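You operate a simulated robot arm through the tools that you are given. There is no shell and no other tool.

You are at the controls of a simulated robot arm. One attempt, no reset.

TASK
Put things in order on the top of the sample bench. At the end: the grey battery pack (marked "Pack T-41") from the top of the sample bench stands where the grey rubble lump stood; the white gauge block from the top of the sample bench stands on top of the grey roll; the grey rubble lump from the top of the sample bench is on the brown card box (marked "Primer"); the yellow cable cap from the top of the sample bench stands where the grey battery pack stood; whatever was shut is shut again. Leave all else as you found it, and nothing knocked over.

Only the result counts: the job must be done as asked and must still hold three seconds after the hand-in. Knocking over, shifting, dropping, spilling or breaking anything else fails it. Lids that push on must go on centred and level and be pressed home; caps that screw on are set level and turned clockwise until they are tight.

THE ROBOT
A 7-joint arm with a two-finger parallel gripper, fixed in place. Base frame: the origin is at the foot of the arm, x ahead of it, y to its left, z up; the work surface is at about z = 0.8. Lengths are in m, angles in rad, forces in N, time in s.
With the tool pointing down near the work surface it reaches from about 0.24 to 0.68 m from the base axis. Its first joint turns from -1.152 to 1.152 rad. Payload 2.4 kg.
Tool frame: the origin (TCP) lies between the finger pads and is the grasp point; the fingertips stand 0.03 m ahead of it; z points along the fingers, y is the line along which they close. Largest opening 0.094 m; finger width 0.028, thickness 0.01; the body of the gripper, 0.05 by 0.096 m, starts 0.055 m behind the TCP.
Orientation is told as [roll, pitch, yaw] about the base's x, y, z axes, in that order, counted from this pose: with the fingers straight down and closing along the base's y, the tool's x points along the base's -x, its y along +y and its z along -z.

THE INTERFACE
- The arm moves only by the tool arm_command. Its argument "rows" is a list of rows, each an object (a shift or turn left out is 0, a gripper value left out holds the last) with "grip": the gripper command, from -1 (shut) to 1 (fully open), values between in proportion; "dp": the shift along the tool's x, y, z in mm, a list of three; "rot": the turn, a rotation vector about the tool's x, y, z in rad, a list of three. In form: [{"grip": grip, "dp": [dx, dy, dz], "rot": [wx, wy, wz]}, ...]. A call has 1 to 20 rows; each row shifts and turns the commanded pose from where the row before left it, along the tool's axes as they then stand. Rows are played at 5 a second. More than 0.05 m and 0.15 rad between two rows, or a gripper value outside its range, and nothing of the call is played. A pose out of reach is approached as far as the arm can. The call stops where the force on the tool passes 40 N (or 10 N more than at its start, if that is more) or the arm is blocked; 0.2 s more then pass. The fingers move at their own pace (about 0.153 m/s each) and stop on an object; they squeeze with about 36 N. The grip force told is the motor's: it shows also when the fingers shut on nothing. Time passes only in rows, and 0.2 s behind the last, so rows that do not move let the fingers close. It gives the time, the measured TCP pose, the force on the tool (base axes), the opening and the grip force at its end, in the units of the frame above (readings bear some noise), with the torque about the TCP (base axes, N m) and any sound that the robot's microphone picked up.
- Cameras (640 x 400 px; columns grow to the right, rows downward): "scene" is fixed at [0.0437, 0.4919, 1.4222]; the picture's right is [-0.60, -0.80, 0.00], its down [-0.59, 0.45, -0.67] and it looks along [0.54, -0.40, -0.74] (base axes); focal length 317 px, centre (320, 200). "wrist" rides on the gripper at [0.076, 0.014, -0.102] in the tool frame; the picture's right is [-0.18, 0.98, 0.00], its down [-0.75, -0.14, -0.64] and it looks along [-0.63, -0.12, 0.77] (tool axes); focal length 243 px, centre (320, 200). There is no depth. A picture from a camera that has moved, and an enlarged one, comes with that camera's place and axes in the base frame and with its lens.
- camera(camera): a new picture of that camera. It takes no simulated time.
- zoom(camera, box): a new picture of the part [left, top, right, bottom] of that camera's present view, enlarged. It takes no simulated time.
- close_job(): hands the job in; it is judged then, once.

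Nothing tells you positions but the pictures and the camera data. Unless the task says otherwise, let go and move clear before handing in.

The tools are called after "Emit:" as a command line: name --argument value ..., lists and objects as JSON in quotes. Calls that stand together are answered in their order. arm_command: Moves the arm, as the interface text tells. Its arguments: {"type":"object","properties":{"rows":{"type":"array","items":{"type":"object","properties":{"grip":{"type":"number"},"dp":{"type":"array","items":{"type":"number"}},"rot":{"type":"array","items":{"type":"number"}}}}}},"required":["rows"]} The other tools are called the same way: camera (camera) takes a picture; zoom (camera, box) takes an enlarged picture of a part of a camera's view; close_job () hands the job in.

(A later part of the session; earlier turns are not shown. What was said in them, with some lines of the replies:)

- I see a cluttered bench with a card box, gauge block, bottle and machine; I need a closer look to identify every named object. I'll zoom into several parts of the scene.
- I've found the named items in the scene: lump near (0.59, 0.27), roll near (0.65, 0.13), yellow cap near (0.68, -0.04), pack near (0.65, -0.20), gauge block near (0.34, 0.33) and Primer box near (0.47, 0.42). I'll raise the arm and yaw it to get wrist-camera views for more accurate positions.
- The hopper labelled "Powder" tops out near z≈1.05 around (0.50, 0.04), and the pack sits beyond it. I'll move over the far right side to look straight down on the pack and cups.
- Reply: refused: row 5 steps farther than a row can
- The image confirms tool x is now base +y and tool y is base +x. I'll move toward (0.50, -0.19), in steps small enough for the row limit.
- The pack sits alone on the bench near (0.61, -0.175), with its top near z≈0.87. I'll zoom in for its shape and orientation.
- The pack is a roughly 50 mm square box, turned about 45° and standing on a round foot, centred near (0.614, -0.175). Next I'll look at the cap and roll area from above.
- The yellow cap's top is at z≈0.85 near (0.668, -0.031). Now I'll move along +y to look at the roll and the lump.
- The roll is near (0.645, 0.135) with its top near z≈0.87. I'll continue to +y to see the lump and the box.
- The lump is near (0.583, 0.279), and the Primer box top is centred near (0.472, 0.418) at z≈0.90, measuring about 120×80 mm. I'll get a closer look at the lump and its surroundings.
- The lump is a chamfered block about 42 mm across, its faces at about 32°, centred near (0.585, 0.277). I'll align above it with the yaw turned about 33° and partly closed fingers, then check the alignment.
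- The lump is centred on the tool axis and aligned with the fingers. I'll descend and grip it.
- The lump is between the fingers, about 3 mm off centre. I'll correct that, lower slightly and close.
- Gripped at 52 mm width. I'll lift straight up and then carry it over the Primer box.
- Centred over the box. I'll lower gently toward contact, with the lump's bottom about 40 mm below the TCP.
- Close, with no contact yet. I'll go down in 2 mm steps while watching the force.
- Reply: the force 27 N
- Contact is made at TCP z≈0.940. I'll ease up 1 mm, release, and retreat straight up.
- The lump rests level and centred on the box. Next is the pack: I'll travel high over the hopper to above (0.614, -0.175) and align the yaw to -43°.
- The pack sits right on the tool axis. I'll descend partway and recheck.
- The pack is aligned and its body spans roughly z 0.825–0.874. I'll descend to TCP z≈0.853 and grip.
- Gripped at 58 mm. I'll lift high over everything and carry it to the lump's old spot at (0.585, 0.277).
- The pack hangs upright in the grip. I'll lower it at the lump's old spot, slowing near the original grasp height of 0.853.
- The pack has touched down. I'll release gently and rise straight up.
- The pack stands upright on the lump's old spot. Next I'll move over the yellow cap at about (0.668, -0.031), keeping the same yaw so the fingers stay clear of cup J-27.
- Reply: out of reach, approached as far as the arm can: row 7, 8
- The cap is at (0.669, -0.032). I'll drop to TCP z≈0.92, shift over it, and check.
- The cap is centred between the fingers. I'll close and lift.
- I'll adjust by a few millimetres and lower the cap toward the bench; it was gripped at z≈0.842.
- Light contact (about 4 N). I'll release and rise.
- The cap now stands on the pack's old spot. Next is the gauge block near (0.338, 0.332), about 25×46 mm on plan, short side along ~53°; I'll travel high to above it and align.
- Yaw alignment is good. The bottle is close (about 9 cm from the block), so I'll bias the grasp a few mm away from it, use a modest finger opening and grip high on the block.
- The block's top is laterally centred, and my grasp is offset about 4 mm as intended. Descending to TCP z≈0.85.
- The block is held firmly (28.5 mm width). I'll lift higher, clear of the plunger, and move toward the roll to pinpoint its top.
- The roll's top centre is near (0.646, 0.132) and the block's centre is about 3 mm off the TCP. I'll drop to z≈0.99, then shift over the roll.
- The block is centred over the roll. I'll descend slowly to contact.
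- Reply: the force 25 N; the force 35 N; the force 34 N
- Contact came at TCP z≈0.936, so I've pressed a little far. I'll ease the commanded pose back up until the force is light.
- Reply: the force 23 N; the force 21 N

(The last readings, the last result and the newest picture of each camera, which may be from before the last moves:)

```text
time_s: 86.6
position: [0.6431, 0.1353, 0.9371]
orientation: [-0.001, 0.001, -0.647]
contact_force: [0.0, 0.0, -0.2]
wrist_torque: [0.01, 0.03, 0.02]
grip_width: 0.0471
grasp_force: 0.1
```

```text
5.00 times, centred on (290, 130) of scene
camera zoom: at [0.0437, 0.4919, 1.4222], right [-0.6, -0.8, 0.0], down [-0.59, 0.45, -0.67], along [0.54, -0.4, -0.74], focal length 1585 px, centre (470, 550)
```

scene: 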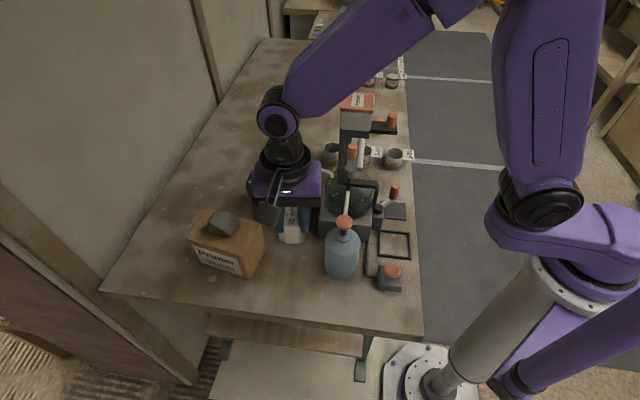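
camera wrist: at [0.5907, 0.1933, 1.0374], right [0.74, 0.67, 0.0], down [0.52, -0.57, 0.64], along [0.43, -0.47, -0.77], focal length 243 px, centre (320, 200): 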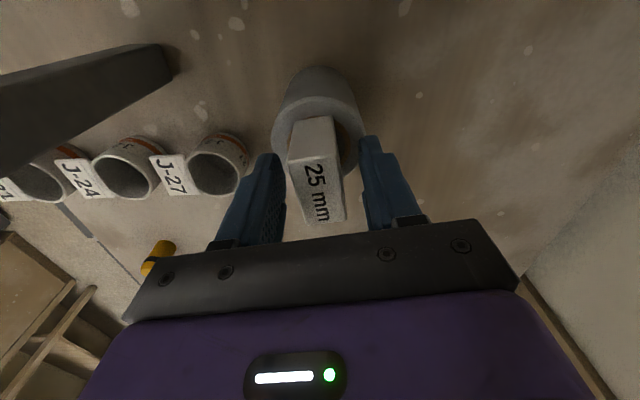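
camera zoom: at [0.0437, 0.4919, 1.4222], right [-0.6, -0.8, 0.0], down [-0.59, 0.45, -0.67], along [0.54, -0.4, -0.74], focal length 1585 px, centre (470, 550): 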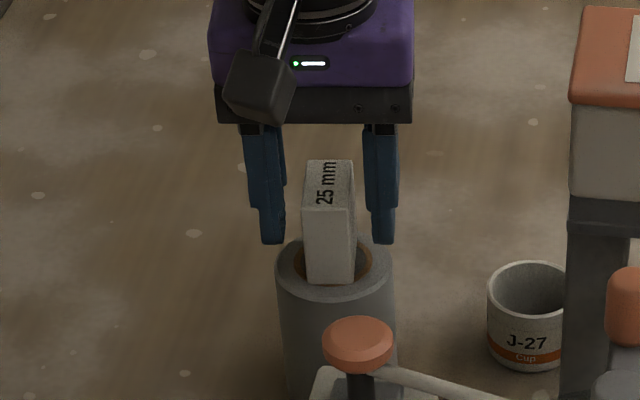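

Released, and the block stands on the roll. I'll rise straight up, back away, and inspect everything.

Emit:
arm_command --rows '[{"dp": [0, 0, -10]}, {"dp": [0, 0, -25]}, {"dp": [0, 0, -40]}, {"dp": [0, 0, -40]}, {"dp": [40, 0, -20]}, {"dp": [40, 0, -20]}, {"dp": [30, 0, 0]}, {}, {}]'

Emit:
camera --camera "wrist"

Emit:
camera --camera "scene"

Emit:
zoom --camera "scene" --box '[240, 110, 340, 170]'

```text
time_s: 88.6
position: [0.5531, 0.2004, 1.0933]
orientation: [0.0, -0.001, -0.647]
contact_force: [-0.6, 1.0, 0.1]
wrist_torque: [0.02, 0.0, 0.02]
grip_width: 0.0468
grasp_force: 0.1
```

```text
taken
camera wrist: at [0.5006, 0.2597, 1.1949], right [0.74, 0.67, 0.0], down [0.52, -0.57, 0.64], along [0.43, -0.47, -0.77], focal length 243 px, centre (320, 200)
```

wrist: 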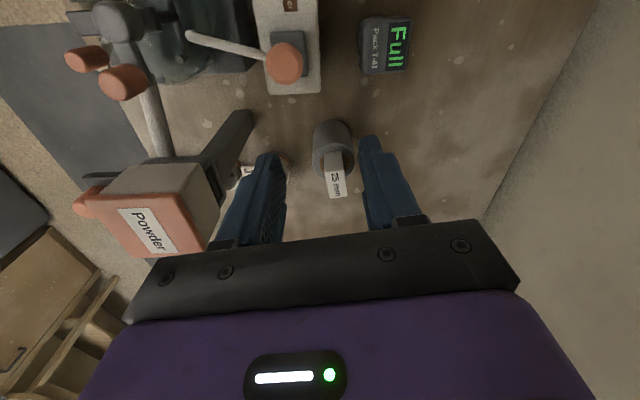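

```text
taken
```

scene: 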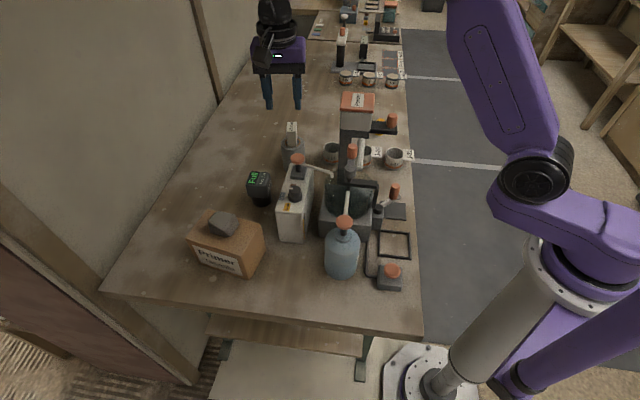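

```text
6.40 times, centred on (290, 140) of scene
camera zoom: at [0.0437, 0.4919, 1.4222], right [-0.6, -0.8, 0.0], down [-0.59, 0.45, -0.67], along [0.54, -0.4, -0.74], focal length 2029 px, centre (512, 584)
```

zoom: 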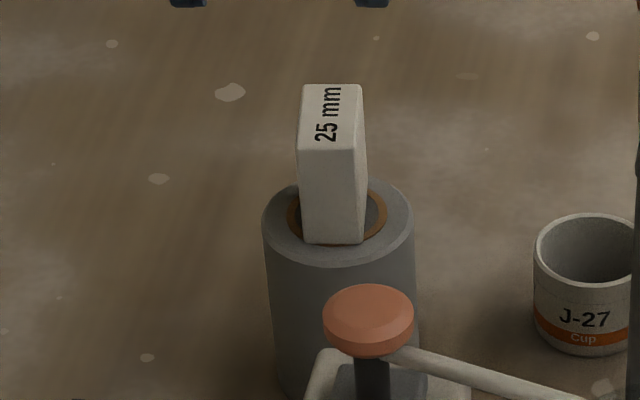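

Emit:
zoom --camera "wrist" --box '[280, 100, 392, 210]'

Emit:
zoom --camera "scene" --box '[330, 80, 426, 170]'

Emit:
zoom --camera "scene" --box '[180, 160, 420, 300]'

```text
3.64 times, centred on (336, 155) of wrist
camera zoom: at [0.5006, 0.2597, 1.1949], right [0.74, 0.67, 0.0], down [0.52, -0.57, 0.64], along [0.43, -0.47, -0.77], focal length 882 px, centre (262, 364)
```

zoom: 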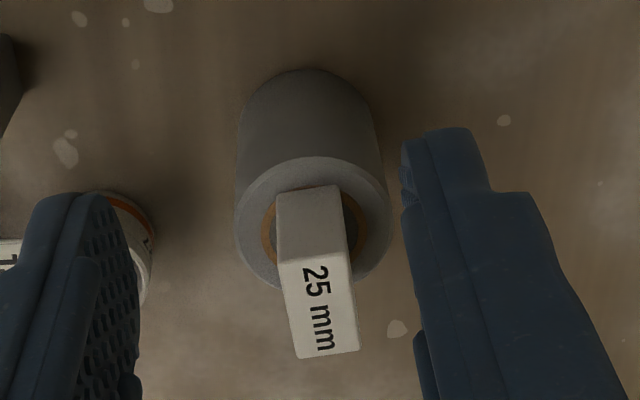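

```text
4.44 times, centred on (378, 125) of scene
camera zoom: at [0.0437, 0.4919, 1.4222], right [-0.6, -0.8, 0.0], down [-0.59, 0.45, -0.67], along [0.54, -0.4, -0.74], focal length 1409 px, centre (62, 533)
```

zoom: 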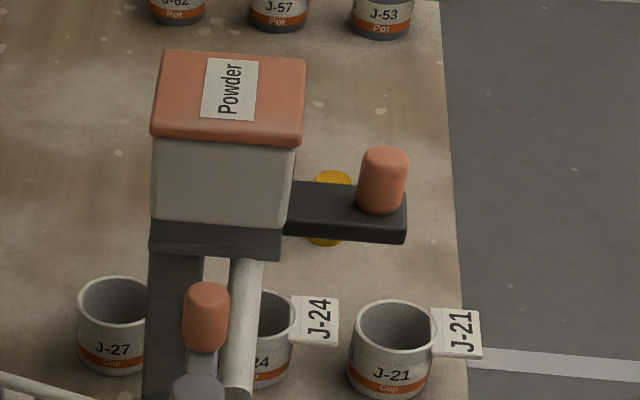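

```text
2.67 times, centred on (300, 230) of scene
camera zoom: at [0.0437, 0.4919, 1.4222], right [-0.6, -0.8, 0.0], down [-0.59, 0.45, -0.67], along [0.54, -0.4, -0.74], focal length 846 px, centre (373, 120)
```

zoom: 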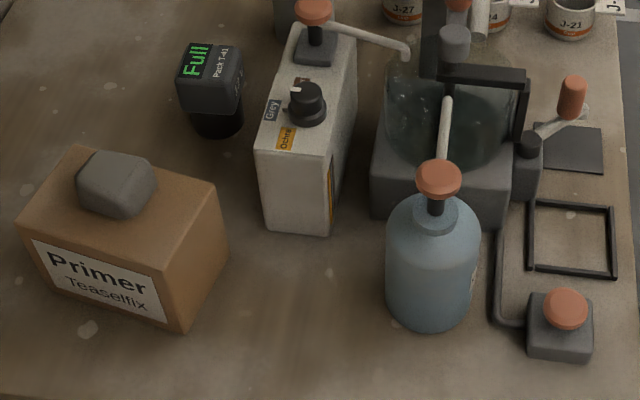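

Everything is where it should be: the lump is on the Primer box, the pack on the lump's old spot, the cap on the pack's old spot, and the gauge block upright on the roll. Nothing else has moved, and the arm is clear, so I'm handing in.

Emit:
close_job

```text
The job is handed in.
```

The job is handed in with all four moves done. I don't have the judge's result, only what the last pictures showed:

- **Rubble lump:** on top of the Primer box, near its centre and level.
- **Battery pack (T-41):** upright where the lump stood.
- **Yellow cable cap:** upright where the pack stood. By my camera estimates it is within a few millimetres.
- **Gauge block:** upright on the grey roll, centred over the core. I pressed it down with about 35 N at first contact and eased off before letting go. It stayed level after release.

I opened nothing, so there was nothing to shut again. In the last pictures nothing else had moved or fallen, and the gripper was clear.
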